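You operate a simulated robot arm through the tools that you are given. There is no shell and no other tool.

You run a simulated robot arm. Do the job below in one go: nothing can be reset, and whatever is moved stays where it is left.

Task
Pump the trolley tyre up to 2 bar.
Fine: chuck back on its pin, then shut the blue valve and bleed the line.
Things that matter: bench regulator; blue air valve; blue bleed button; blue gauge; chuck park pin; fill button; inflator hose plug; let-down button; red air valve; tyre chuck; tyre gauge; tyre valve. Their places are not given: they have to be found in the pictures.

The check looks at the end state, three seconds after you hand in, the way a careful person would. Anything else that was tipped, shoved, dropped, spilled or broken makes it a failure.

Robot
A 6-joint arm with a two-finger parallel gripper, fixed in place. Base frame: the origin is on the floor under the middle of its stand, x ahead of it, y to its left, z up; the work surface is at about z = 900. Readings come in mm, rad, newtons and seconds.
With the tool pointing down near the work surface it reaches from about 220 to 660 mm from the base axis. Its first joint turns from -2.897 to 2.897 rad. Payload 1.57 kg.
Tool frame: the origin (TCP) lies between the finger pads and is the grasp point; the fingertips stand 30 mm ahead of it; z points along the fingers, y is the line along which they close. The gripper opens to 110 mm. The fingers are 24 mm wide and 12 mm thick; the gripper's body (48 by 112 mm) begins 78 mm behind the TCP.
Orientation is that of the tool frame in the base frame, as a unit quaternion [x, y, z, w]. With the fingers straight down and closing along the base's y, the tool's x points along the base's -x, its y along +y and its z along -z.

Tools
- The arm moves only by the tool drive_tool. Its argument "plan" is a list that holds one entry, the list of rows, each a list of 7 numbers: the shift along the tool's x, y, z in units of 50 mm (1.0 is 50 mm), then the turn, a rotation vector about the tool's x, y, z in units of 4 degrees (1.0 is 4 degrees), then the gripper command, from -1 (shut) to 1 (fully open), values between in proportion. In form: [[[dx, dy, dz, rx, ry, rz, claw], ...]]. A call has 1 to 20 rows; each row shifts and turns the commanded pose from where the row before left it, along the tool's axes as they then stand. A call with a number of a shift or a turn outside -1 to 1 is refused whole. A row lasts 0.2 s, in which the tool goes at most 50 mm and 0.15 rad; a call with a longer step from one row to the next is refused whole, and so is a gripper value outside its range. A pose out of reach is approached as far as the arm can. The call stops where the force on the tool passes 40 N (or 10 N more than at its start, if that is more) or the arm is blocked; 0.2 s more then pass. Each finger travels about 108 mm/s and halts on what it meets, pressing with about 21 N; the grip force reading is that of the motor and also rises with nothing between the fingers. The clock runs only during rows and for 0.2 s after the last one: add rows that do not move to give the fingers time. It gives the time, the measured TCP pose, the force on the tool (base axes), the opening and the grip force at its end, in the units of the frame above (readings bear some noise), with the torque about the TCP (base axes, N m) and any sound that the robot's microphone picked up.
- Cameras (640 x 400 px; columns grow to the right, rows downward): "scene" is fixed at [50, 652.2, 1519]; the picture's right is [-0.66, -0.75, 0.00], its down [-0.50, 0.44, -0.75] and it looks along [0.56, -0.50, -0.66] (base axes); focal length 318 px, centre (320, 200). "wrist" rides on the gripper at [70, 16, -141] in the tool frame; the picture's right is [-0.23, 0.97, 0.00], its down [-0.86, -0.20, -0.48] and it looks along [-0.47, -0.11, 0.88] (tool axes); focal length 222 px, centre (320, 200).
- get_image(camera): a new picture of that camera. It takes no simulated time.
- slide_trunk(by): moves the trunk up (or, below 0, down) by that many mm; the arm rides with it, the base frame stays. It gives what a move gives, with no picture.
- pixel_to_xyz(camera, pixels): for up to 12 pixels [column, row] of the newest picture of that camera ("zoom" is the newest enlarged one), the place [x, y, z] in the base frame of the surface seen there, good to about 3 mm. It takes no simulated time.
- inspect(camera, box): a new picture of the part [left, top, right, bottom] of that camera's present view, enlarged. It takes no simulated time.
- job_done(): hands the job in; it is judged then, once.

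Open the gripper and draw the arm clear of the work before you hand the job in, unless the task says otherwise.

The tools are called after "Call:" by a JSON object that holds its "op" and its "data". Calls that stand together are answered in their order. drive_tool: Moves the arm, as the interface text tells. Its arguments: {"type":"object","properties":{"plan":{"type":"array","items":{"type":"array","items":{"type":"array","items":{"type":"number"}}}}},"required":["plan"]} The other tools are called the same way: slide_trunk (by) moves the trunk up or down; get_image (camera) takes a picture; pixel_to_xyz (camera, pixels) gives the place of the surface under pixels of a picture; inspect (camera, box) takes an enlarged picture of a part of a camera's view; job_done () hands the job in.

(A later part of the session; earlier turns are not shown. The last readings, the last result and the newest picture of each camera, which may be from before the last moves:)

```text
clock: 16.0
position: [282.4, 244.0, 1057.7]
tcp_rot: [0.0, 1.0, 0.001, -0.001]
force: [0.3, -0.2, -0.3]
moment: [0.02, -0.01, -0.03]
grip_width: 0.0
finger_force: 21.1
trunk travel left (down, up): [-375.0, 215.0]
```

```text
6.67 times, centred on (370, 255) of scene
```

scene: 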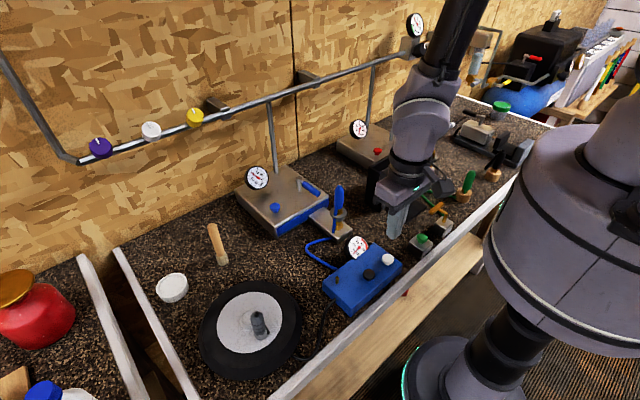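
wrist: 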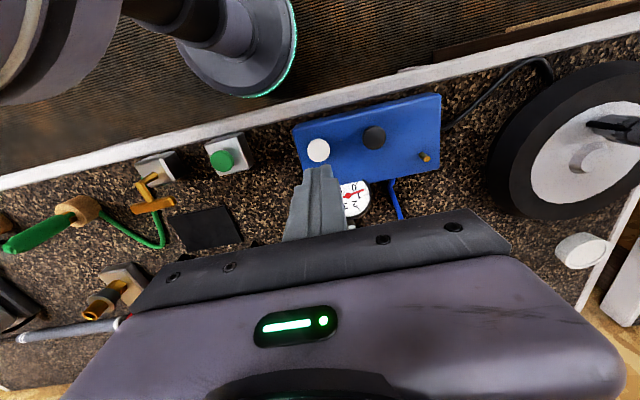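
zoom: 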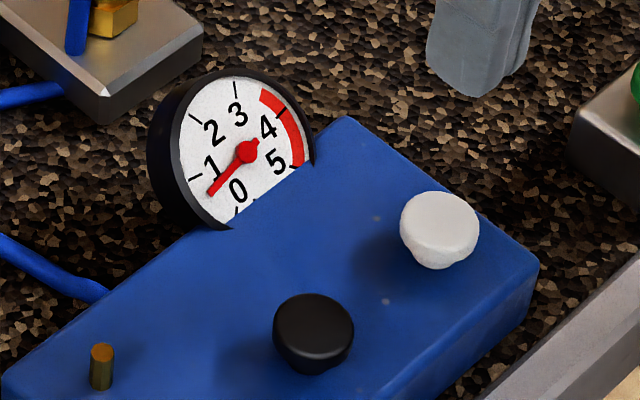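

The closed fingertips are over the white button. I lower to tip height of about 958, just above the button top (954).

Call:
{"op": "drive_tool", "data": {"plan": [[[0, 0, 0.7, 0, 0, 0, -1], [0, 0, 0.5, 0, 0, 0, -1], [0, 0, 0.17, 0, 0, 0, -1], [0, 0, 0, 0, 0, 0, -1]]]}}

Call:
{"op": "inspect", "data": {"camera": "scene", "box": [335, 225, 405, 285]}}

Call:
{"op": "inspect", "data": {"camera": "wrist", "box": [260, 100, 380, 230]}}

```text
clock: 17.0
position: [283.5, 245.6, 987.1]
tcp_rot: [0.0, 1.0, 0.0, 0.0]
force: [0.1, -0.5, -0.4]
moment: [-0.03, 0.01, 0.03]
grip_width: 0.0
finger_force: 21.0
trunk travel left (down, up): [-375.0, 215.0]
```

```text
6.67 times, centred on (370, 255) of scene
```

zoom: 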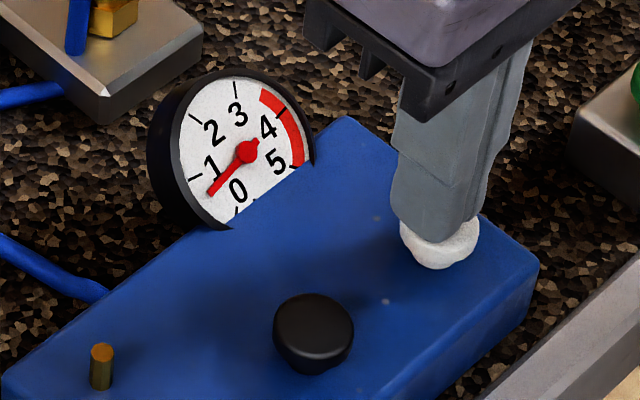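

```text
3.08 times, centred on (320, 165) of wrist
```

zoom: 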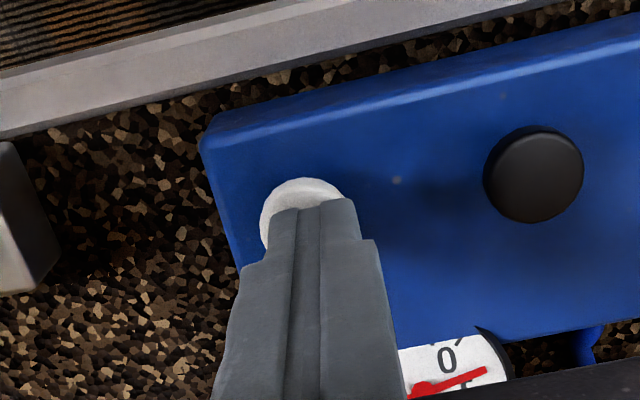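

The tip is over the white button and the gauge stays visible to the scene camera. I give one short test press of about 6 mm.

Call:
{"op": "drive_tool", "data": {"plan": [[[0, 0, 0.12, 0, 0, 0, -1], [0, 0, -0.12, 0, 0, 0, -1]]]}}

Call:
{"op": "inspect", "data": {"camera": "scene", "box": [335, 225, 385, 265]}}

```text
clock: 17.6
position: [282.8, 243.3, 986.7]
tcp_rot: [0.0, 1.0, 0.001, 0.001]
force: [0.8, -0.2, 0.3]
moment: [-0.02, -0.03, 0.03]
grip_width: 0.0
finger_force: 21.2
trunk travel left (down, up): [-375.0, 215.0]
```

```text
10.00 times, centred on (360, 245) of scene
```

zoom: 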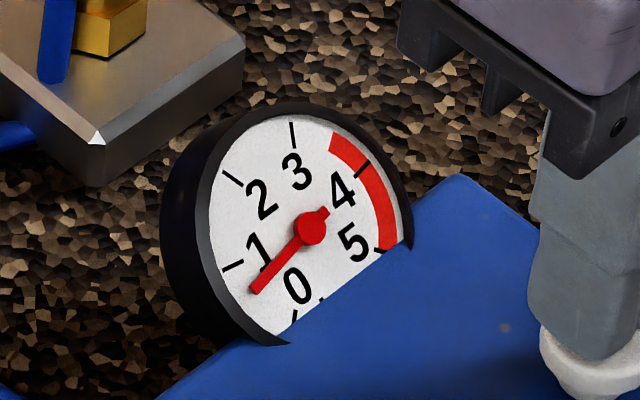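

No change after that. I press and hold a bit to see force and gauge while down.

Call:
{"op": "drive_tool", "data": {"plan": [[[0, 0, 0.12, 0, 0, 0, -1], [0, 0, 0, 0, 0, 0, -1]]]}}

Call:
{"op": "inspect", "data": {"camera": "scene", "box": [335, 225, 385, 265]}}

```text
clock: 18.2
position: [282.7, 245.3, 981.5]
tcp_rot: [0.0, 1.0, 0.0, 0.0]
force: [-0.1, 0.2, 2.2]
moment: [-0.02, -0.03, -0.01]
grip_width: 0.1
finger_force: 21.2
trunk travel left (down, up): [-375.0, 215.0]
```

```text
10.00 times, centred on (360, 245) of scene
```

zoom: 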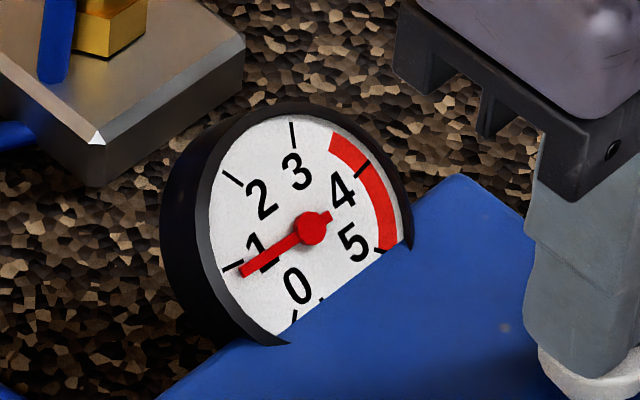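

White is the fill button: the needle moved to about 0.95 bar while pressed lightly (2.2 N). I let go to see whether it holds that value.

Call:
{"op": "drive_tool", "data": {"plan": [[[0, 0, -0.12, 0, 0, 0, -1], [0, 0, 0, 0, 0, 0, -1]]]}}

Call:
{"op": "inspect", "data": {"camera": "scene", "box": [335, 225, 385, 265]}}

```text
clock: 18.8
position: [283.1, 245.1, 987.1]
tcp_rot: [0.0, 1.0, 0.0, 0.0]
force: [0.3, 0.0, -0.3]
moment: [0.02, 0.04, -0.02]
grip_width: 0.0
finger_force: 20.8
trunk travel left (down, up): [-375.0, 215.0]
```

```text
10.00 times, centred on (360, 245) of scene
```

zoom: 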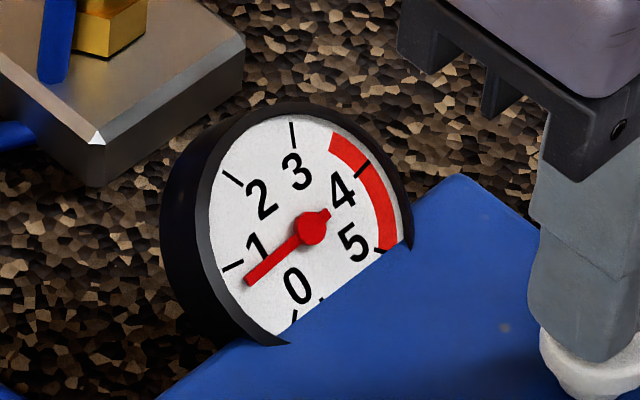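

It settled at about 0.75 bar (the gauge reads ~0.1 high while filling). I press again and hold for about 1.6 s, then read.

Call:
{"op": "drive_tool", "data": {"plan": [[[0, 0, 0.12, 0, 0, 0, -1], [0, 0, 0, 0, 0, 0, -1], [0, 0, 0, 0, 0, 0, -1], [0, 0, 0, 0, 0, 0, -1], [0, 0, 0, 0, 0, 0, -1], [0, 0, 0, 0, 0, 0, -1], [0, 0, 0, 0, 0, 0, -1]]]}}

Call:
{"op": "inspect", "data": {"camera": "scene", "box": [345, 233, 375, 257]}}

```text
clock: 20.4
position: [283.1, 245.0, 981.4]
tcp_rot: [0.0, 1.0, 0.001, 0.0]
force: [0.4, 1.2, 1.5]
moment: [-0.02, -0.04, -0.02]
grip_width: 0.0
finger_force: 20.8
trunk travel left (down, up): [-375.0, 215.0]
```

```text
16.00 times, centred on (360, 245) of scene
```

zoom: 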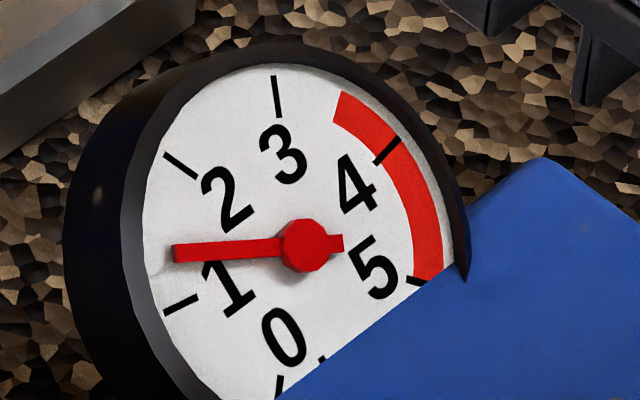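

The gauge reads about 1.37 while filling. I hold for about 1.2 s more.

Call:
{"op": "drive_tool", "data": {"plan": [[[0, 0, 0, 0, 0, 0, -1], [0, 0, 0, 0, 0, 0, -1], [0, 0, 0, 0, 0, 0, -1], [0, 0, 0, 0, 0, 0, -1], [0, 0, 0, 0, 0, 0, -1]]]}}

Call:
{"op": "inspect", "data": {"camera": "scene", "box": [345, 233, 375, 257]}}

```text
clock: 21.6
position: [282.0, 245.8, 979.8]
tcp_rot: [0.0, 1.0, 0.0, 0.0]
force: [0.0, 0.7, 1.8]
moment: [0.0, 0.0, 0.03]
grip_width: 0.1
finger_force: 21.3
trunk travel left (down, up): [-375.0, 215.0]
```

```text
16.00 times, centred on (360, 245) of scene
```

zoom: 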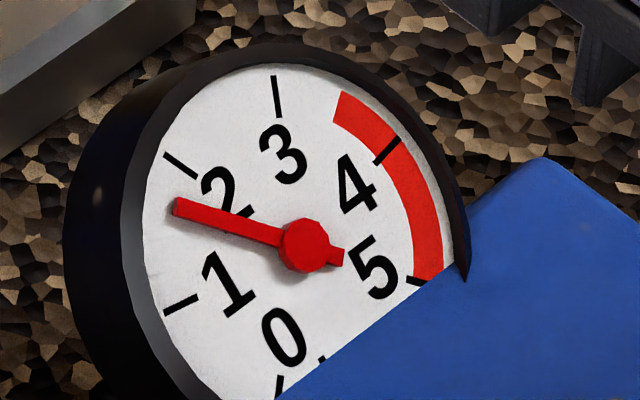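

About 1.7 while filling, rising ~0.28 bar/s. I hold 0.6 s more and then let go to read the settled value.

Call:
{"op": "drive_tool", "data": {"plan": [[[0, 0, 0, 0, 0, 0, -1], [0, 0, 0, 0, 0, 0, -1], [0, 0, 0, 0, 0, 0, -1], [0, 0, -0.12, 0, 0, 0, -1], [0, 0, 0, 0, 0, 0, -1], [0, 0, 0, 0, 0, 0, -1]]]}}

Call:
{"op": "inspect", "data": {"camera": "scene", "box": [345, 233, 375, 257]}}

```text
clock: 23.0
position: [282.1, 245.3, 987.0]
tcp_rot: [0.0, 1.0, -0.001, 0.001]
force: [-0.8, 0.5, -0.5]
moment: [-0.02, -0.02, -0.03]
grip_width: 0.0
finger_force: 20.3
trunk travel left (down, up): [-375.0, 215.0]
```

```text
16.00 times, centred on (360, 245) of scene
```

zoom: 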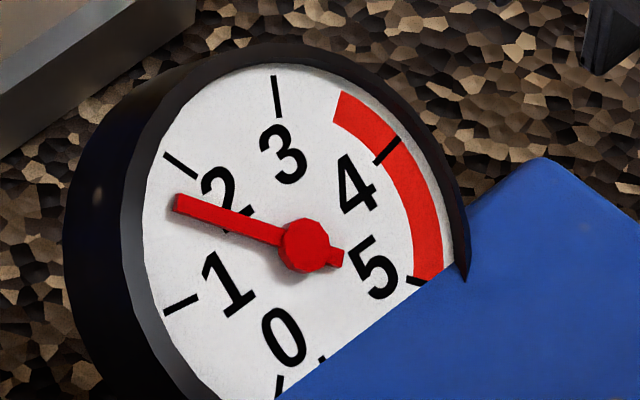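

Settled reading works out to about 1.72 bar from the tick geometry. One more press of about 1.0 s should bring ~+0.28 bar.

Call:
{"op": "drive_tool", "data": {"plan": [[[0, 0, 0.12, 0, 0, 0, -1], [0, 0, 0, 0, 0, 0, -1], [0, 0, 0, 0, 0, 0, -1], [0, 0, 0, 0, 0, 0, -1], [0, 0, 0, 0, 0, 0, -1], [0, 0, -0.12, 0, 0, 0, -1], [0, 0, 0, 0, 0, 0, -1], [0, 0, 0, 0, 0, 0, -1]]]}}

Call:
{"op": "inspect", "data": {"camera": "scene", "box": [345, 233, 375, 257]}}

```text
clock: 24.8
position: [281.5, 246.4, 986.9]
tcp_rot: [0.0, 1.0, 0.0, 0.0]
force: [-0.4, -1.1, -0.8]
moment: [-0.02, 0.02, 0.01]
grip_width: 0.0
finger_force: 21.0
trunk travel left (down, up): [-375.0, 215.0]
```

```text
16.00 times, centred on (360, 245) of scene
```

zoom: 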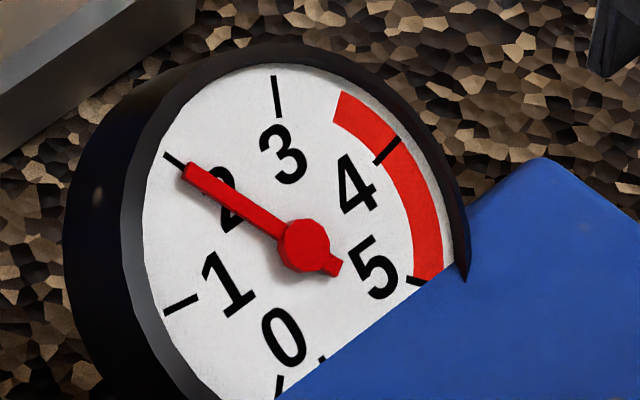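

The needle now lies on the 2 mark: about 1.97 bar. I rise and swing toward the tyre, stopping on the way to read the gauge from the wrist camera too.

Call:
{"op": "drive_tool", "data": {"plan": [[[0, 0, -0.8, 0, 0, 0, -1], [0, 0, -0.9, 0, 0, 0, -1], [-0.1, 0.6, -0.4, 0, 0, 0, -1], [-0.1, 0.8, -0.2, 0, 0, 0, -1], [-0.1, 0.3, 0, 0, 0, 0, 0.0], [0, 0, 0, 0, 0, 0, 0.0]]]}}

Call:
{"op": "get_image", "data": {"camera": "wrist"}}

Call:
{"op": "inspect", "data": {"camera": "scene", "box": [345, 233, 375, 257]}}

```text
clock: 26.2
position: [297.5, 330.0, 1102.6]
tcp_rot: [0.0, 1.0, 0.001, 0.001]
force: [-0.5, 0.7, 0.9]
moment: [0.0, 0.01, 0.02]
grip_width: 55.2
finger_force: 0.0
trunk travel left (down, up): [-375.0, 215.0]
```

```text
taken
```

wrist: 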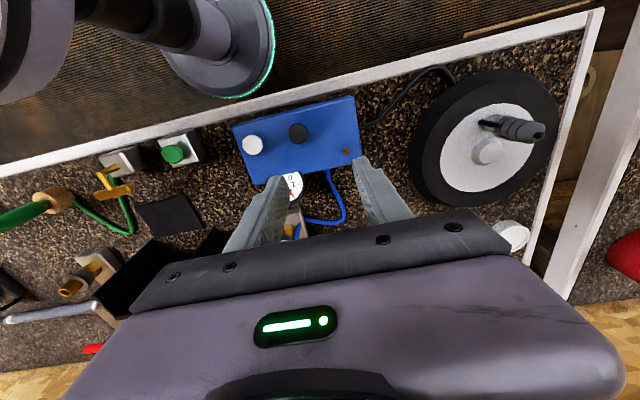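

```text
16.00 times, centred on (360, 245) of scene
```

zoom: 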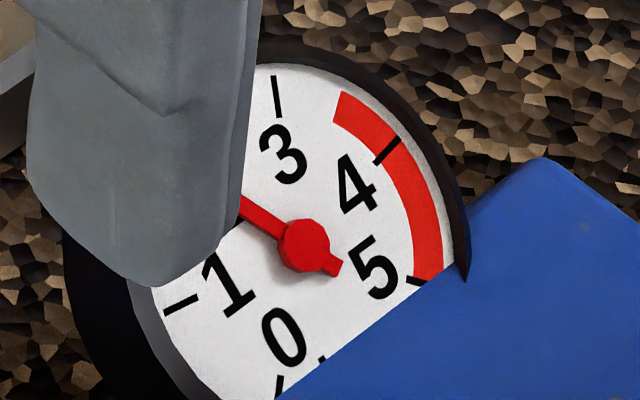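

A finger hides the gauge from here; I move 95 mm further to +y and look again.

Call:
{"op": "drive_tool", "data": {"plan": [[[0, 0.95, 0, 0, 0, 0, 0.0], [0, 0.95, 0, 0, 0, 0, 0.0], [0, 0, 0, 0, 0, 0, 0.0]]]}}

Call:
{"op": "get_image", "data": {"camera": "wrist"}}

Call:
{"op": "inspect", "data": {"camera": "wrist", "box": [180, 160, 250, 215]}}

Call:
{"op": "inspect", "data": {"camera": "scene", "box": [345, 233, 375, 257]}}

```text
clock: 27.0
position: [297.7, 425.0, 1104.0]
tcp_rot: [0.0, 1.0, 0.0, 0.0]
force: [-0.5, -0.1, -0.9]
moment: [0.03, 0.02, 0.0]
grip_width: 55.1
finger_force: 0.0
trunk travel left (down, up): [-375.0, 215.0]
```

```text
taken
```

wrist: 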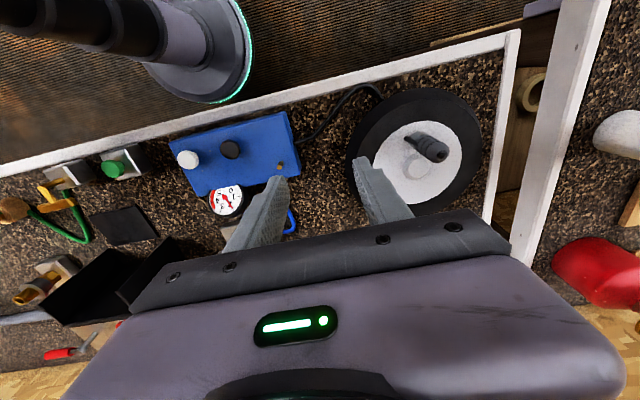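

```text
7.27 times, centred on (215, 188) of wrist
```

zoom: 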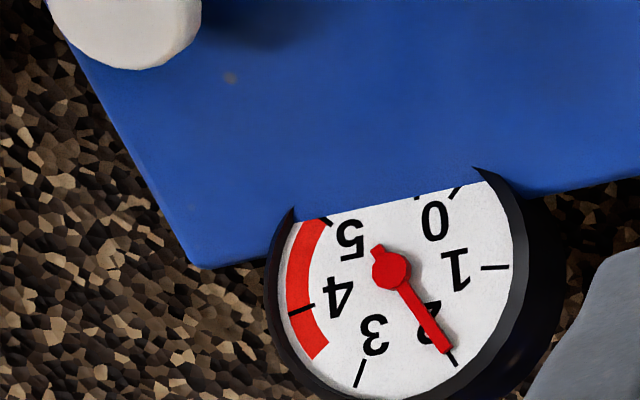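

```text
16.00 times, centred on (360, 245) of scene
```

zoom: 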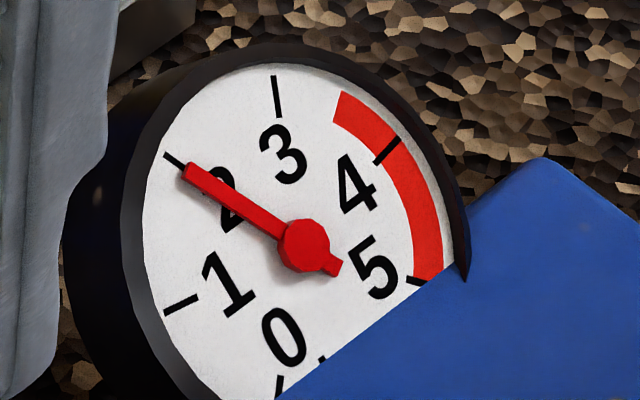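

Both views agree on 2 bar and it holds steady. I go back above the chuck at (324.4, 550.6).

Call:
{"op": "drive_tool", "data": {"plan": [[[-0.178, 0.837, -0.1, 0, 0, 0, 0.0], [-0.178, 0.837, 0, 0, 0, 0, 0.0], [-0.178, 0.837, 0, 0, 0, 0, 0.0], [0, 0, 0.2, 0, 0, 0, 0.0], [0, 0, 0, 0, 0, 0, 0.0]]]}}

Call:
{"op": "get_image", "data": {"camera": "wrist"}}

Call:
{"op": "inspect", "data": {"camera": "wrist", "box": [260, 120, 380, 230]}}

```text
clock: 28.2
position: [325.4, 551.7, 1096.7]
tcp_rot: [0.001, 1.0, 0.0, 0.0]
force: [-0.1, 0.2, 0.2]
moment: [-0.02, 0.02, 0.03]
grip_width: 55.0
finger_force: 0.1
trunk travel left (down, up): [-375.0, 215.0]
```

```text
taken
```

wrist: 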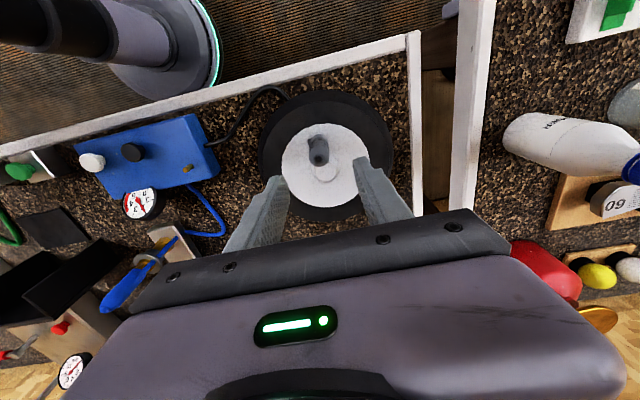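

```text
3.64 times, centred on (320, 175) of wrist
```

zoom: 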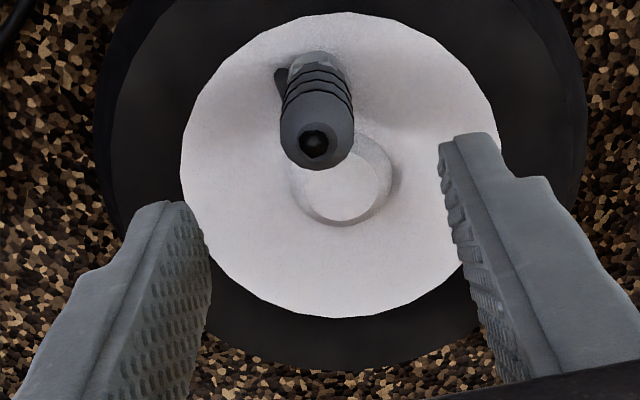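

The chuck lies centred between the open fingers in the view. I lower to TCP z≈1003 around it.

Call:
{"op": "drive_tool", "data": {"plan": [[[0, 0, 0.7, 0, 0, 0, 0.0], [0, 0, 0.7, 0, 0, 0, 0.0], [0, 0, 0.46, 0, 0, 0, 0.0], [0, 0, 0, 0, 0, 0, 0.0]]]}}

Call:
{"op": "get_image", "data": {"camera": "wrist"}}

```text
clock: 29.2
position: [323.7, 552.7, 1004.3]
tcp_rot: [-0.001, 1.0, 0.0, 0.001]
force: [-0.1, 0.1, -1.0]
moment: [0.02, 0.02, 0.03]
grip_width: 55.1
finger_force: 0.1
trunk travel left (down, up): [-375.0, 215.0]
```

```text
taken
```

wrist: 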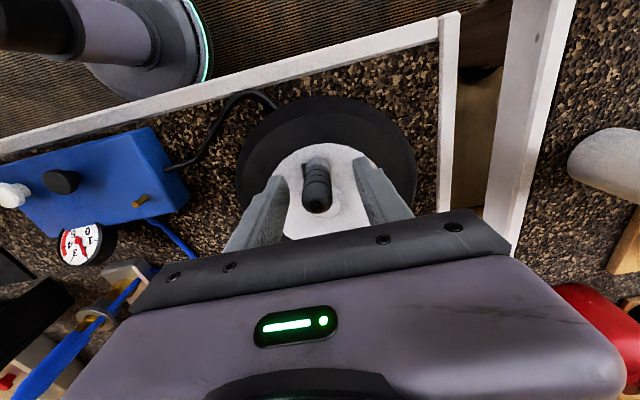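

The tool sits ~1.7 mm to +y of where it released; I correct this and close on the chuck.

Call:
{"op": "drive_tool", "data": {"plan": [[[0, -0.034, 0, 0, 0, 0, 0.0], [0, 0, 0, 0, 0, 0, -0.4], [0, 0, 0, 0, 0, 0, -1], [0, 0, 0, 0, 0, 0, -1]]]}}

Call:
{"op": "get_image", "data": {"camera": "wrist"}}

```text
clock: 30.2
position: [323.8, 549.3, 1003.4]
tcp_rot: [0.0, 1.0, -0.001, 0.0]
force: [0.4, -0.4, 0.4]
moment: [0.02, 0.01, -0.01]
grip_width: 20.6
finger_force: 21.0
trunk travel left (down, up): [-375.0, 215.0]
```

```text
taken
```

wrist: 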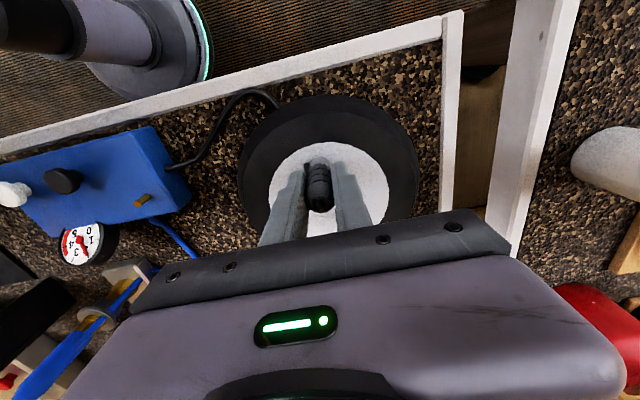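

Gripped at 20.6 mm with no side force. I pull straight up, gently at first.

Call:
{"op": "drive_tool", "data": {"plan": [[[0, 0, -0.1, 0, 0, 0, -1], [0, 0, -0.2, 0, 0, 0, -1], [0, 0, -0.4, 0, 0, 0, -1], [0, 0, -0.6, 0, 0, 0, -1], [0, 0, -0.3, 0, 0, 0, -1], [0, 0, 0, 0, 0, 0, -1]]]}}

Call:
{"op": "inspect", "data": {"camera": "wrist", "box": [280, 120, 376, 220]}}

Call:
{"op": "get_image", "data": {"camera": "scene"}}

Call:
{"op": "inspect", "data": {"camera": "scene", "box": [345, 233, 375, 257]}}

```text
clock: 31.6
position: [324.3, 550.7, 1083.5]
tcp_rot: [0.0, 1.0, 0.001, 0.0]
force: [0.1, -0.1, -0.9]
moment: [0.01, -0.04, 0.0]
grip_width: 20.3
finger_force: 21.2
trunk travel left (down, up): [-375.0, 215.0]
```

```text
4.00 times, centred on (328, 170) of wrist
```

zoom: 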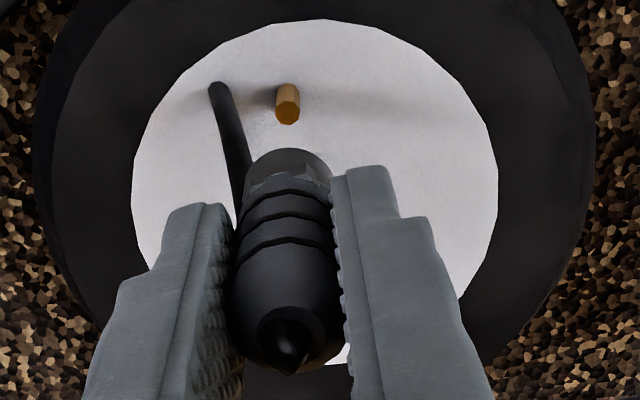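

```text
taken
```

scene: 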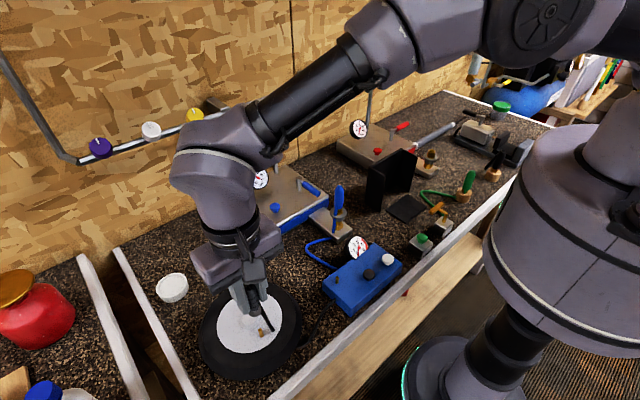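

```text
16.00 times, centred on (360, 245) of scene
```

zoom: 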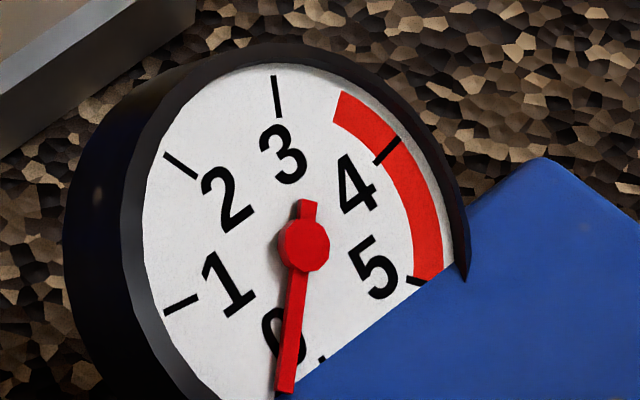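

The chuck is off and the line gauge is back to 0. I carry it back over the park pin at about (319.5, 361.5), TCP z 1067.

Call:
{"op": "drive_tool", "data": {"plan": [[[0.02, -0.4, 0, 0, 0, 0, -1], [0.02, -0.8, 0, 0, 0, 0, -1], [0.02, -0.9, 0, 0, 0, 0, -1], [0.02, -0.9, 0, 0, 0, 0, -1], [0.016, -0.784, 0, 0, 0, 0, -1], [0, 0, 0.33, 0, 0, 0, -1], [0, 0, 0, 0, 0, 0, -1], [0, 0, 0, 0, 0, 0, -1]]]}}

Call:
{"op": "inspect", "data": {"camera": "wrist", "box": [280, 120, 376, 220]}}

Call:
{"op": "inspect", "data": {"camera": "scene", "box": [290, 220, 390, 310]}}

```text
clock: 33.4
position: [318.2, 361.2, 1067.2]
tcp_rot: [-0.001, 1.0, 0.0, 0.001]
force: [0.8, -0.7, -0.6]
moment: [0.01, -0.01, 0.01]
grip_width: 20.3
finger_force: 20.9
trunk travel left (down, up): [-375.0, 215.0]
```

```text
4.00 times, centred on (328, 170) of wrist
```

zoom: 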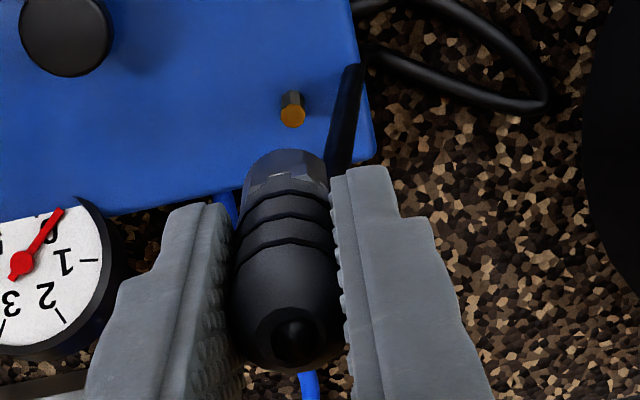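

```text
4.44 times, centred on (340, 265) of scene
```

zoom: 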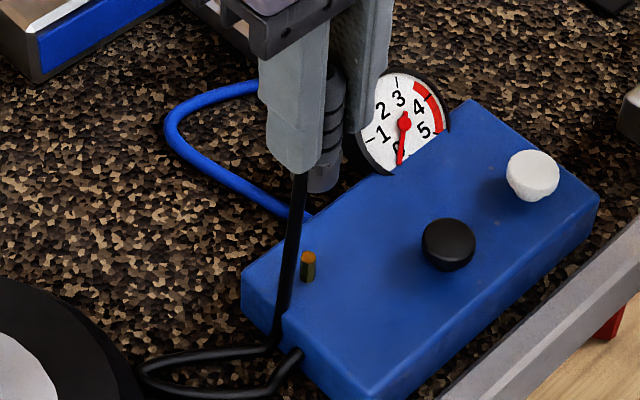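

Pin at (293,117) in the zoom against the wanted (288,117): I correct +1.4 mm in y and lower until the chuck's mouth is just above the pin.

Call:
{"op": "drive_tool", "data": {"plan": [[[-0.006, 0.028, 0.4, 0, 0, 0, -1], [0, 0, 0.5, 0, 0, 0, -1], [0, 0, 0.3, 0, 0, 0, -1], [0, 0, 0, 0, 0, 0, -1]]]}}

Call:
{"op": "inspect", "data": {"camera": "wrist", "box": [280, 120, 376, 220]}}

Call:
{"op": "inspect", "data": {"camera": "scene", "box": [290, 220, 390, 310]}}

```text
clock: 34.4
position: [322.1, 362.0, 1005.7]
tcp_rot: [0.0, 1.0, 0.0, 0.001]
force: [0.1, -0.3, -0.8]
moment: [0.01, 0.01, -0.02]
grip_width: 20.5
finger_force: 20.8
trunk travel left (down, up): [-375.0, 215.0]
```

```text
4.00 times, centred on (328, 170) of wrist
```

zoom: 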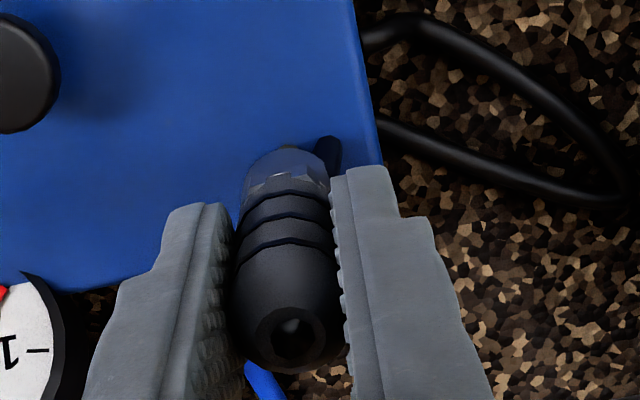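

```text
4.44 times, centred on (340, 265) of scene
```

zoom: 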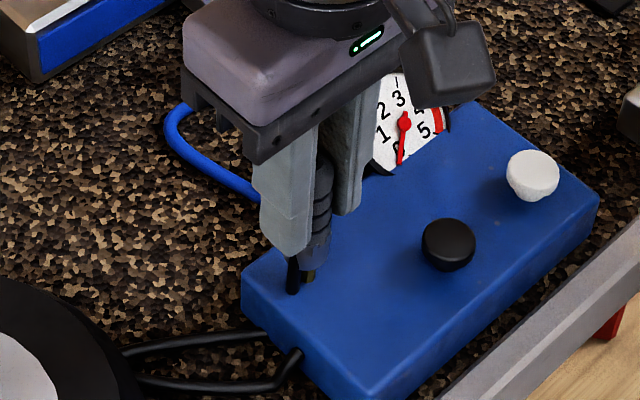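

The pin shows at (288,147), the same spot as the valve did when it went in. I lower in 3 mm steps.

Call:
{"op": "drive_tool", "data": {"plan": [[[0, 0, 0.06, 0, 0, 0, -1], [0, 0, 0.06, 0, 0, 0, -1], [0, 0, 0.06, 0, 0, 0, -1], [0, 0, 0.06, 0, 0, 0, -1], [0, 0, 0.04, 0, 0, 0, -1], [0, 0, 0, 0, 0, 0, -1]]]}}

Call:
{"op": "inspect", "data": {"camera": "scene", "box": [290, 220, 390, 310]}}

```text
clock: 35.8
position: [319.3, 361.9, 993.9]
tcp_rot: [0.001, 1.0, 0.0, 0.0]
force: [-0.2, -0.7, -0.3]
moment: [-0.03, 0.01, 0.0]
grip_width: 20.6
finger_force: 21.1
trunk travel left (down, up): [-375.0, 215.0]
```

```text
4.44 times, centred on (340, 265) of scene
```

zoom: 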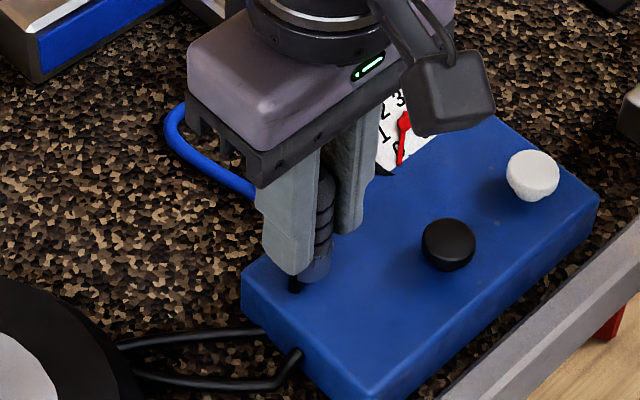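

The chuck has gone over the pin with no force so far. I lower further in 2 mm steps until it seats.

Call:
{"op": "drive_tool", "data": {"plan": [[[0, 0, 0.04, 0, 0, 0, -1], [0, 0, 0.04, 0, 0, 0, -1], [0, 0, 0.04, 0, 0, 0, -1], [0, 0, 0, 0, 0, 0, -1]]]}}

Call:
{"op": "inspect", "data": {"camera": "scene", "box": [290, 220, 390, 310]}}

```text
clock: 36.8
position: [320.1, 361.0, 987.7]
tcp_rot: [0.001, 1.0, 0.0, -0.001]
force: [-0.6, 0.6, -0.2]
moment: [0.03, 0.01, 0.01]
grip_width: 20.1
finger_force: 21.2
trunk travel left (down, up): [-375.0, 215.0]
```

```text
4.44 times, centred on (340, 265) of scene
```

zoom: 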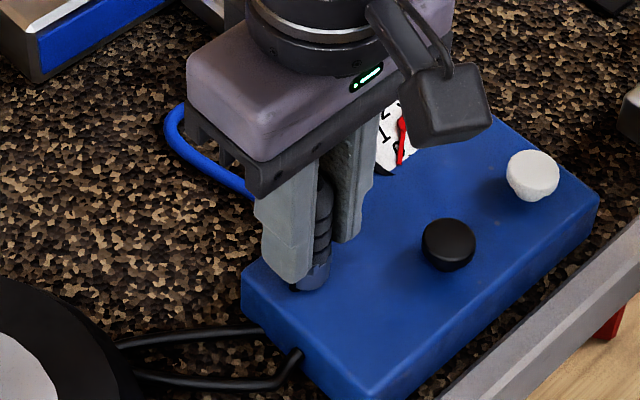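

Still free at TCP z 987.7; two more 1.5 mm steps to find the seat.

Call:
{"op": "drive_tool", "data": {"plan": [[[0, 0, 0.03, 0, 0, 0, -1], [0, 0, 0.03, 0, 0, 0, -1], [0, 0, 0, 0, 0, 0, -1]]]}}

Call:
{"op": "inspect", "data": {"camera": "scene", "box": [300, 240, 360, 310]}}

```text
clock: 37.6
position: [320.2, 361.3, 984.5]
tcp_rot: [0.0, 1.0, 0.0, 0.0]
force: [-4.6, 0.4, 2.4]
moment: [0.07, 0.1, 0.04]
grip_width: 20.4
finger_force: 21.1
trunk travel left (down, up): [-375.0, 215.0]
```

```text
5.71 times, centred on (330, 275) of scene
```

zoom: 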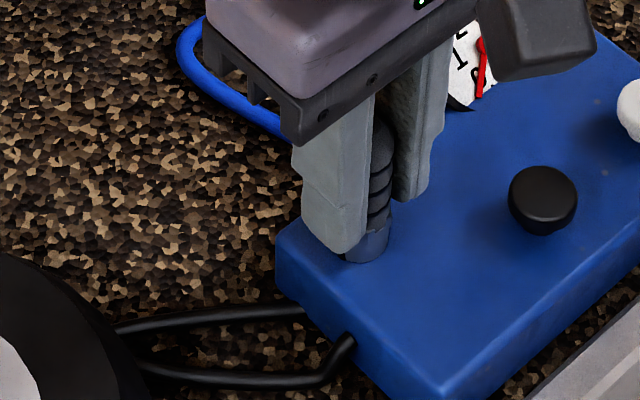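

Contact: 2.4 N up and a small -x push, so the chuck rests on its seat. I ease 0.5 mm to -x, press 1 mm more to be sure it is fully down.

Call:
{"op": "drive_tool", "data": {"plan": [[[0.015, 0, 0.0, 0, 0, 0, -1], [0, 0, 0.02, 0, 0, 0, -1], [0, 0, 0, 0, 0, 0, -1]]]}}

```text
clock: 38.4
position: [319.9, 361.4, 984.4]
tcp_rot: [0.0, 1.0, 0.001, 0.001]
force: [4.8, 3.6, 16.5]
moment: [0.12, -0.4, 0.04]
grip_width: 20.4
finger_force: 20.9
trunk travel left (down, up): [-375.0, 215.0]
```

Seated at 16.5 N. I take the push off and open the fingers to about 44 mm, staying clear of the black button.

Call:
{"op": "drive_tool", "data": {"plan": [[[0, 0, -0.02, 0, 0, 0, -1], [0, 0, 0, 0, 0, 0, -0.5], [0, 0, 0, 0, 0, 0, -0.2], [0, 0, 0, 0, 0, 0, -0.2]]]}}

Call:
{"op": "get_image", "data": {"camera": "wrist"}}

Call:
{"op": "inspect", "data": {"camera": "scene", "box": [300, 240, 360, 310]}}

```text
clock: 39.4
position: [319.2, 361.0, 984.5]
tcp_rot: [0.0, 1.0, 0.0, 0.001]
force: [-0.5, 0.0, -0.1]
moment: [-0.01, -0.01, -0.01]
grip_width: 43.9
finger_force: 0.0
trunk travel left (down, up): [-375.0, 215.0]
```

```text
taken
```

wrist: 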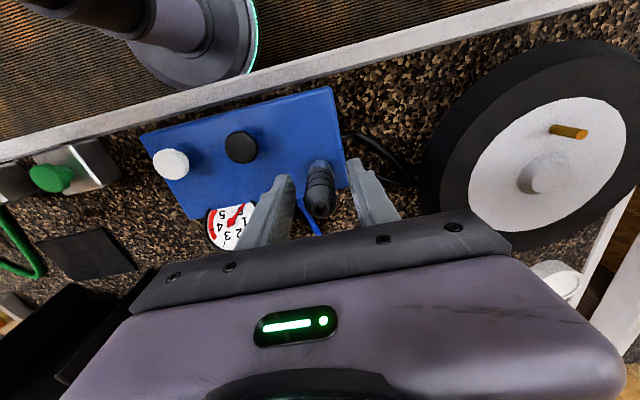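

```text
5.71 times, centred on (330, 275) of scene
```

zoom: 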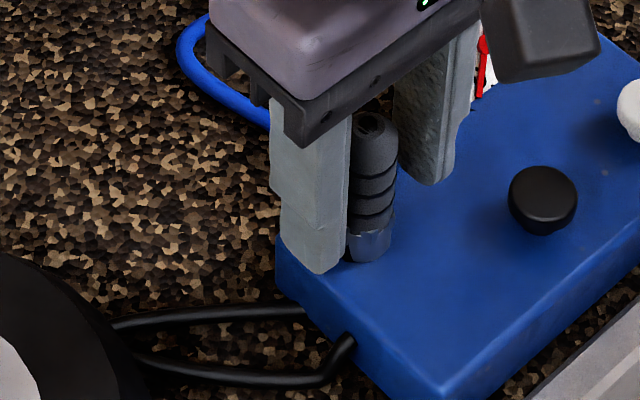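

The chuck stands upright on its pin. I rise straight up and back off to view the blue manifold.

Call:
{"op": "drive_tool", "data": {"plan": [[[0, 0, -0.6, 0, 0, 0, -0.2], [0, 0, -0.9, 0, 0, 0, -0.2], [0, 0, -0.9, 0, 0, 0, -0.2], [0, 0, -0.9, 0, 0, 0, -0.2], [-0.5, -0.5, -0.6, 0, 0, 0, -0.2], [-0.5, -0.5, -0.5, 0, 0, 0, -0.2], [0, 0, 0, 0, 0, 0, -0.2]]]}}

Call:
{"op": "get_image", "data": {"camera": "wrist"}}

Call:
{"op": "get_image", "data": {"camera": "scene"}}

Call:
{"op": "inspect", "data": {"camera": "scene", "box": [300, 240, 400, 310]}}

```text
clock: 41.0
position: [368.7, 311.5, 1201.7]
tcp_rot: [0.0, 1.0, 0.0, 0.001]
force: [0.1, -0.3, -0.2]
moment: [0.02, -0.03, 0.01]
grip_width: 43.7
finger_force: 0.1
trunk travel left (down, up): [-375.0, 215.0]
```

```text
taken
```

wrist: 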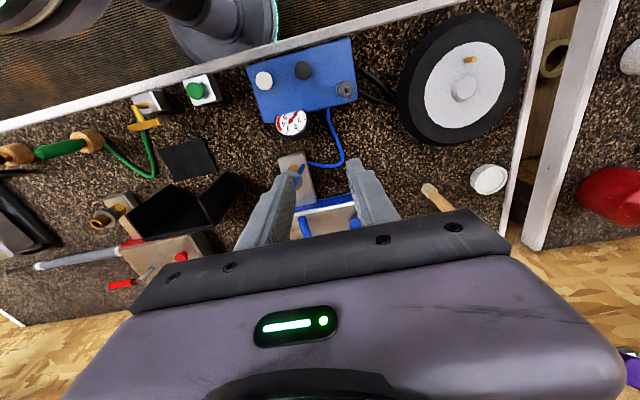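

```text
taken
```

scene: 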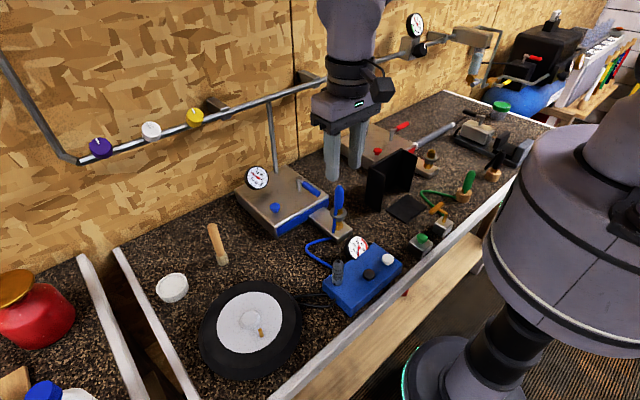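

```text
5.71 times, centred on (350, 275) of scene
```

zoom: 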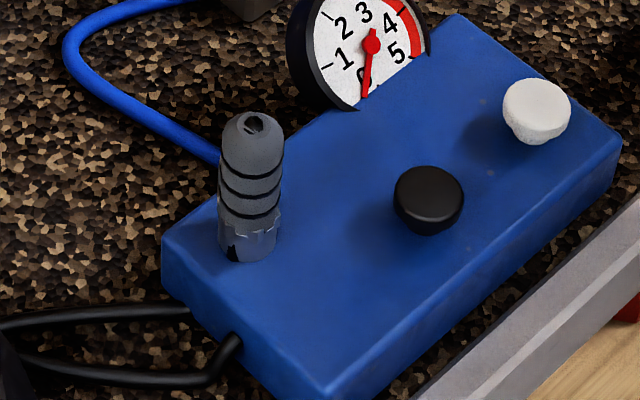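

The chuck is parked just as at the start. Now I zoom on the blue manifold to measure the lever and bleed button.

Call:
{"op": "inspect", "data": {"camera": "scene", "box": [235, 155, 355, 240]}}

Call:
{"op": "pixel_to_xyz", "data": {"camera": "scene", "pixels": [[303, 184], [307, 187], [311, 190], [315, 193], [319, 196], [274, 205], [274, 208], [285, 190], [260, 195], [280, 225], [325, 205], [300, 200]]}}

Call:
{"op": "inspect", "data": {"camera": "wrist", "box": [270, 140, 370, 250]}}

```text
4.71 times, centred on (295, 198) of scene
```

zoom: 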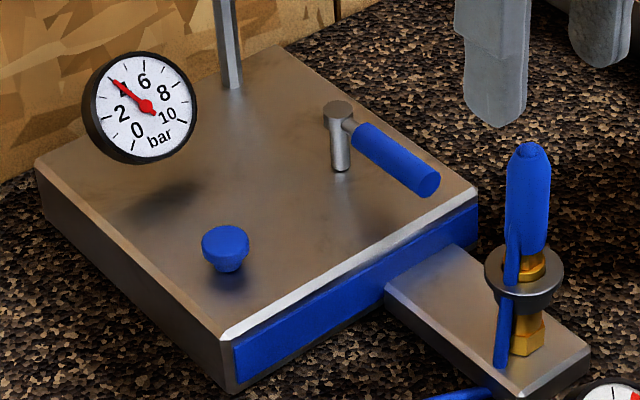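

```text
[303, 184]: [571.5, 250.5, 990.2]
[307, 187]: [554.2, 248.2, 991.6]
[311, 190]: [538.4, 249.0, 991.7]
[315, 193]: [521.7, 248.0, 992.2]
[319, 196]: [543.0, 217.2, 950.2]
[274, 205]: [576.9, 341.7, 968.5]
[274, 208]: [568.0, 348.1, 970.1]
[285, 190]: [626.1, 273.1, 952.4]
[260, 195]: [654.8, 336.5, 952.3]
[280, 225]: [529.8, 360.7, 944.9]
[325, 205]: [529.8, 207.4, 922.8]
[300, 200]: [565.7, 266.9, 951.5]
```

```text
3.64 times, centred on (320, 195) of wrist
```

zoom: 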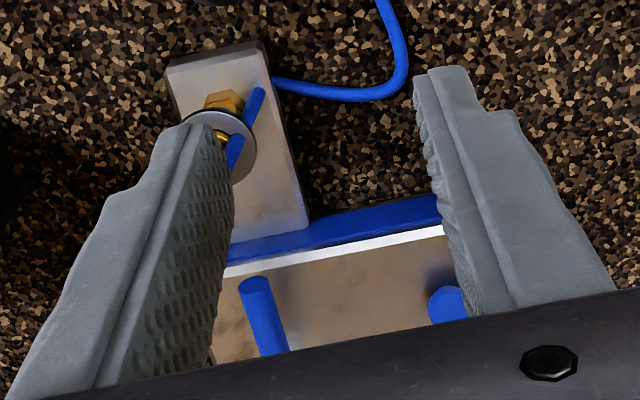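

The blue lever runs along x at y≈248, z≈990, from x≈518 back to its stem. I measure the stem and lever outline more exactly.

Call:
{"op": "inspect", "data": {"camera": "scene", "box": [285, 165, 335, 205]}}

Call:
{"op": "pixel_to_xyz", "data": {"camera": "zoom", "pixels": [[140, 125], [150, 250], [150, 200], [185, 165], [250, 220], [300, 255], [330, 275], [345, 290], [250, 245], [300, 290], [340, 310], [450, 280]]}}

Call:
{"op": "inspect", "data": {"camera": "scene", "box": [380, 100, 440, 150]}}

Call:
{"op": "inspect", "data": {"camera": "scene", "box": [340, 105, 400, 155]}}

```text
10.00 times, centred on (310, 185) of scene
```

zoom: 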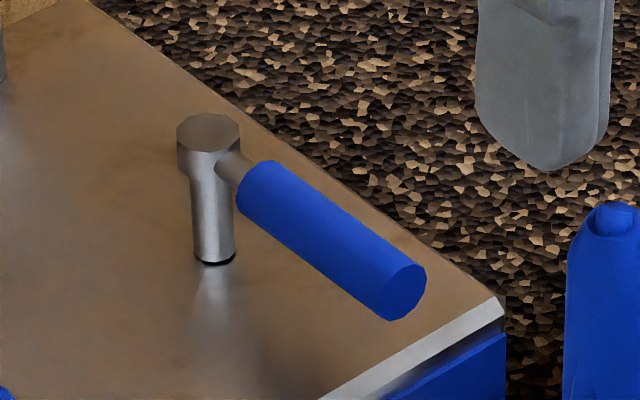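

```text
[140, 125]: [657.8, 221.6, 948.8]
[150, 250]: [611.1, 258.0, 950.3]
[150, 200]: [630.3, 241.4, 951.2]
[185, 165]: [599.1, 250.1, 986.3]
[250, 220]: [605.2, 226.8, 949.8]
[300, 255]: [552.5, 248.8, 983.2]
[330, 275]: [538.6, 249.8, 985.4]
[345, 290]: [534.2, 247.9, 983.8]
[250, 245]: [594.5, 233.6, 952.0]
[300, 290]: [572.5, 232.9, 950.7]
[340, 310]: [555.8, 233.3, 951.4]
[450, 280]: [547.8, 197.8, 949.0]
```

```text
8.00 times, centred on (410, 125) of scene
```

zoom: 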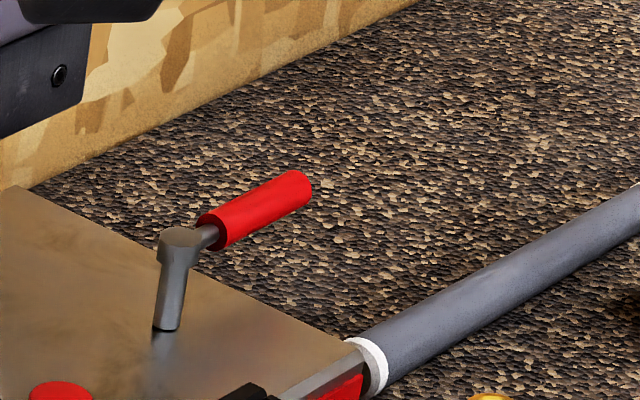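

```text
8.00 times, centred on (370, 130) of scene
```

zoom: 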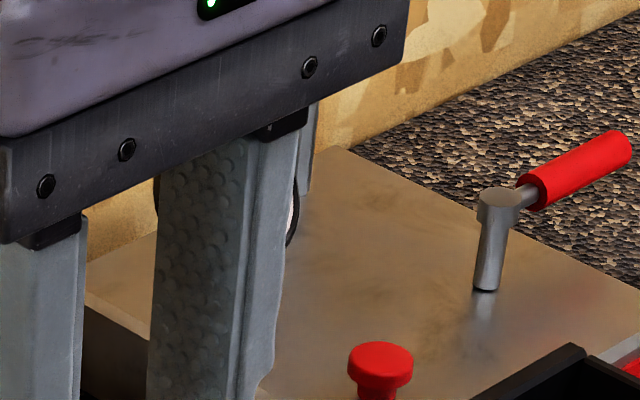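

The red lever across (toward -y) is the shut position, so the blue one must swing from -x to -y. I check the black holder's extent near (390,180) before sweeping there.

Call:
{"op": "get_image", "data": {"camera": "scene"}}

Call:
{"op": "pixel_to_xyz", "data": {"camera": "scene", "pixels": [[370, 160], [367, 205], [383, 205], [382, 172], [398, 148], [417, 152], [415, 180], [385, 165], [405, 208], [300, 178], [339, 188], [358, 130]]}}

Call:
{"op": "inspect", "data": {"camera": "scene", "box": [350, 135, 450, 220]}}

```text
taken
```

scene: 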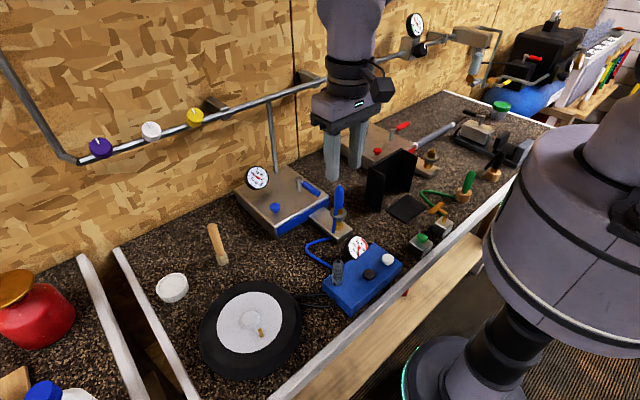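

```text
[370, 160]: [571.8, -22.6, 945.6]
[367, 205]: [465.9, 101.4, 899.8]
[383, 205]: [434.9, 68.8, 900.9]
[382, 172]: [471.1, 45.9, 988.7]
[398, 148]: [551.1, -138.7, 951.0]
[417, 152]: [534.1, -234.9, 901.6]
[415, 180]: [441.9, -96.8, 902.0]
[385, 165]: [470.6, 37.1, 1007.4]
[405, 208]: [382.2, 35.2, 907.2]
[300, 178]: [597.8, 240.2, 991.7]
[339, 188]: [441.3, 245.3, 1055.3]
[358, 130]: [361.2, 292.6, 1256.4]
```

```text
4.71 times, centred on (400, 178) of scene
```

zoom: 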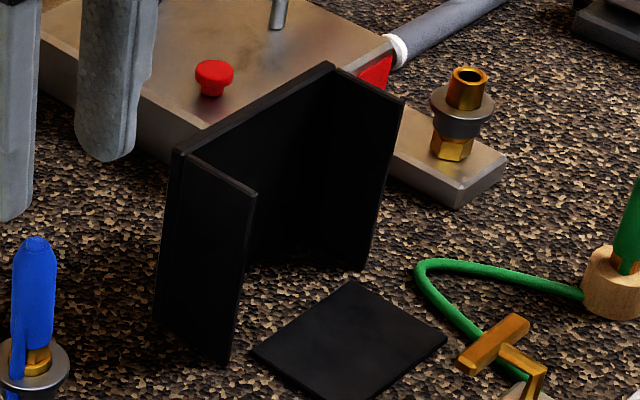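

The holder is well clear (y<105). I shut the fingers, move to above the +y side of the lever at (545, 272) and then lower.

Call:
{"op": "drive_tool", "data": {"plan": [[[-0.88, -0.2, 0, 0, 0, 0, -1], [-0.88, -0.2, 0, 0, 0, 0, -1], [-0.88, -0.2, 0, 0, 0, 0, -1], [-0.88, -0.19, 0, 0, 0, 0, -1], [0, 0, 0.9, 0, 0, 0, -1], [0, 0, 0.9, 0, 0, 0, -1], [0, 0, 0.6, 0, 0, 0, -1], [0, 0, 0, 0, 0, 0, -1]]]}}

Call:
{"op": "get_image", "data": {"camera": "wrist"}}

Call:
{"op": "get_image", "data": {"camera": "scene"}}

Call:
{"op": "inspect", "data": {"camera": "scene", "box": [260, 130, 350, 220]}}

```text
clock: 42.8
position: [542.5, 269.2, 1085.7]
tcp_rot: [0.0, 1.0, 0.0, 0.0]
force: [-0.8, -0.5, -0.7]
moment: [-0.02, -0.03, -0.01]
grip_width: 0.2
finger_force: 21.1
trunk travel left (down, up): [-375.0, 215.0]
```

```text
taken
```

wrist: 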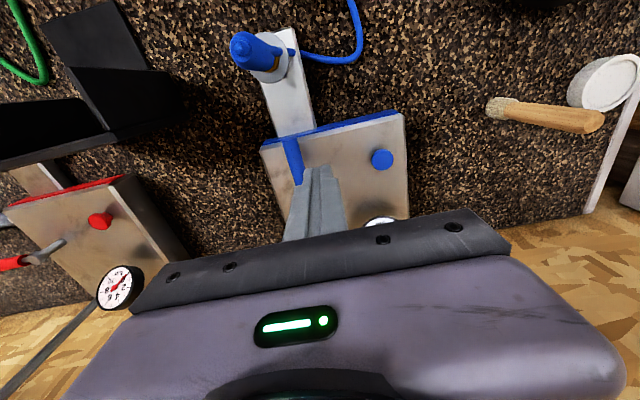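

```text
taken
```

scene: 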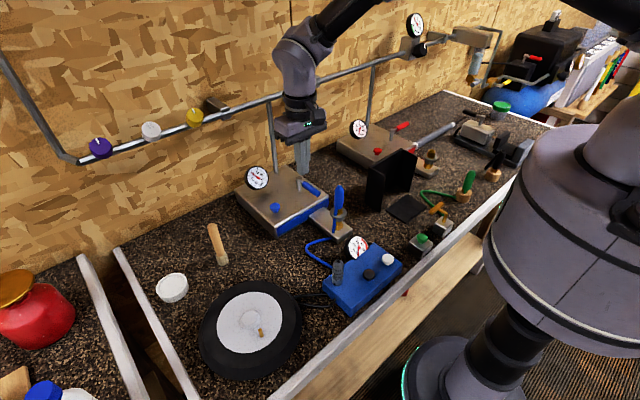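

```text
4.44 times, centred on (305, 175) of scene
```

zoom: 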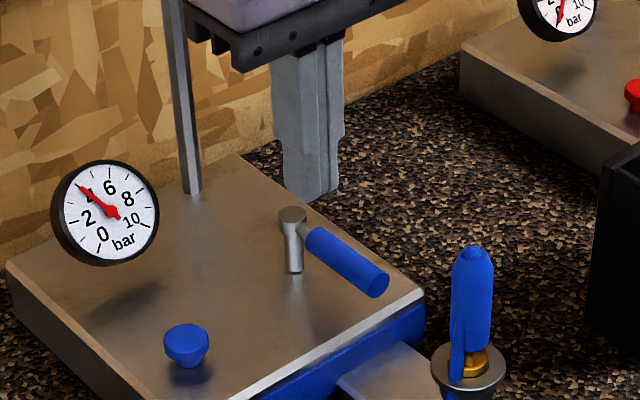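

The fingers are on the +y side of the lever with a gap of a few mm. I lower to tip height ~965, between lever top (992) and plate (951).

Call:
{"op": "drive_tool", "data": {"plan": [[[0, 0.04, 0.7, 0, 0, 0, -1], [0, 0, 0.6, 0, 0, 0, -1], [0, 0, 0.3, 0, 0, 0, -1], [0, 0, 0.2, 0, 0, 0, -1], [0, 0, 0, 0, 0, 0, -1]]]}}

Call:
{"op": "inspect", "data": {"camera": "wrist", "box": [240, 100, 420, 240]}}

Call:
{"op": "inspect", "data": {"camera": "scene", "box": [260, 150, 350, 220]}}

```text
clock: 44.0
position: [544.2, 274.0, 994.7]
tcp_rot: [0.0, 1.0, 0.0, 0.0]
force: [-0.3, -0.7, -0.4]
moment: [0.01, 0.03, -0.03]
grip_width: 0.1
finger_force: 21.5
trunk travel left (down, up): [-375.0, 215.0]
```

```text
2.86 times, centred on (330, 170) of wrist
```

zoom: 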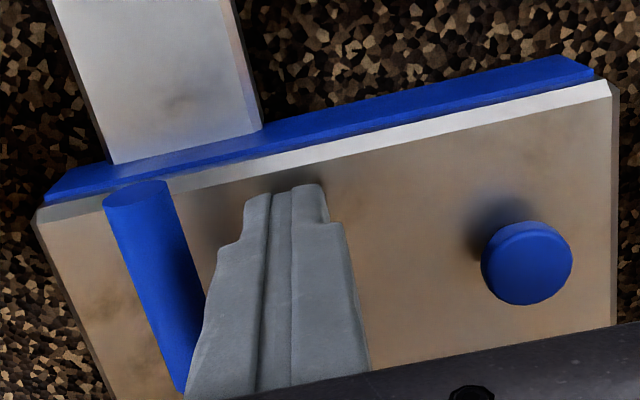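

```text
5.71 times, centred on (305, 185) of scene
```

zoom: 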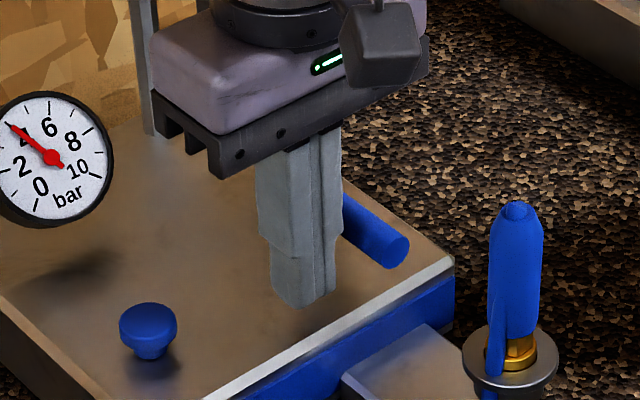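

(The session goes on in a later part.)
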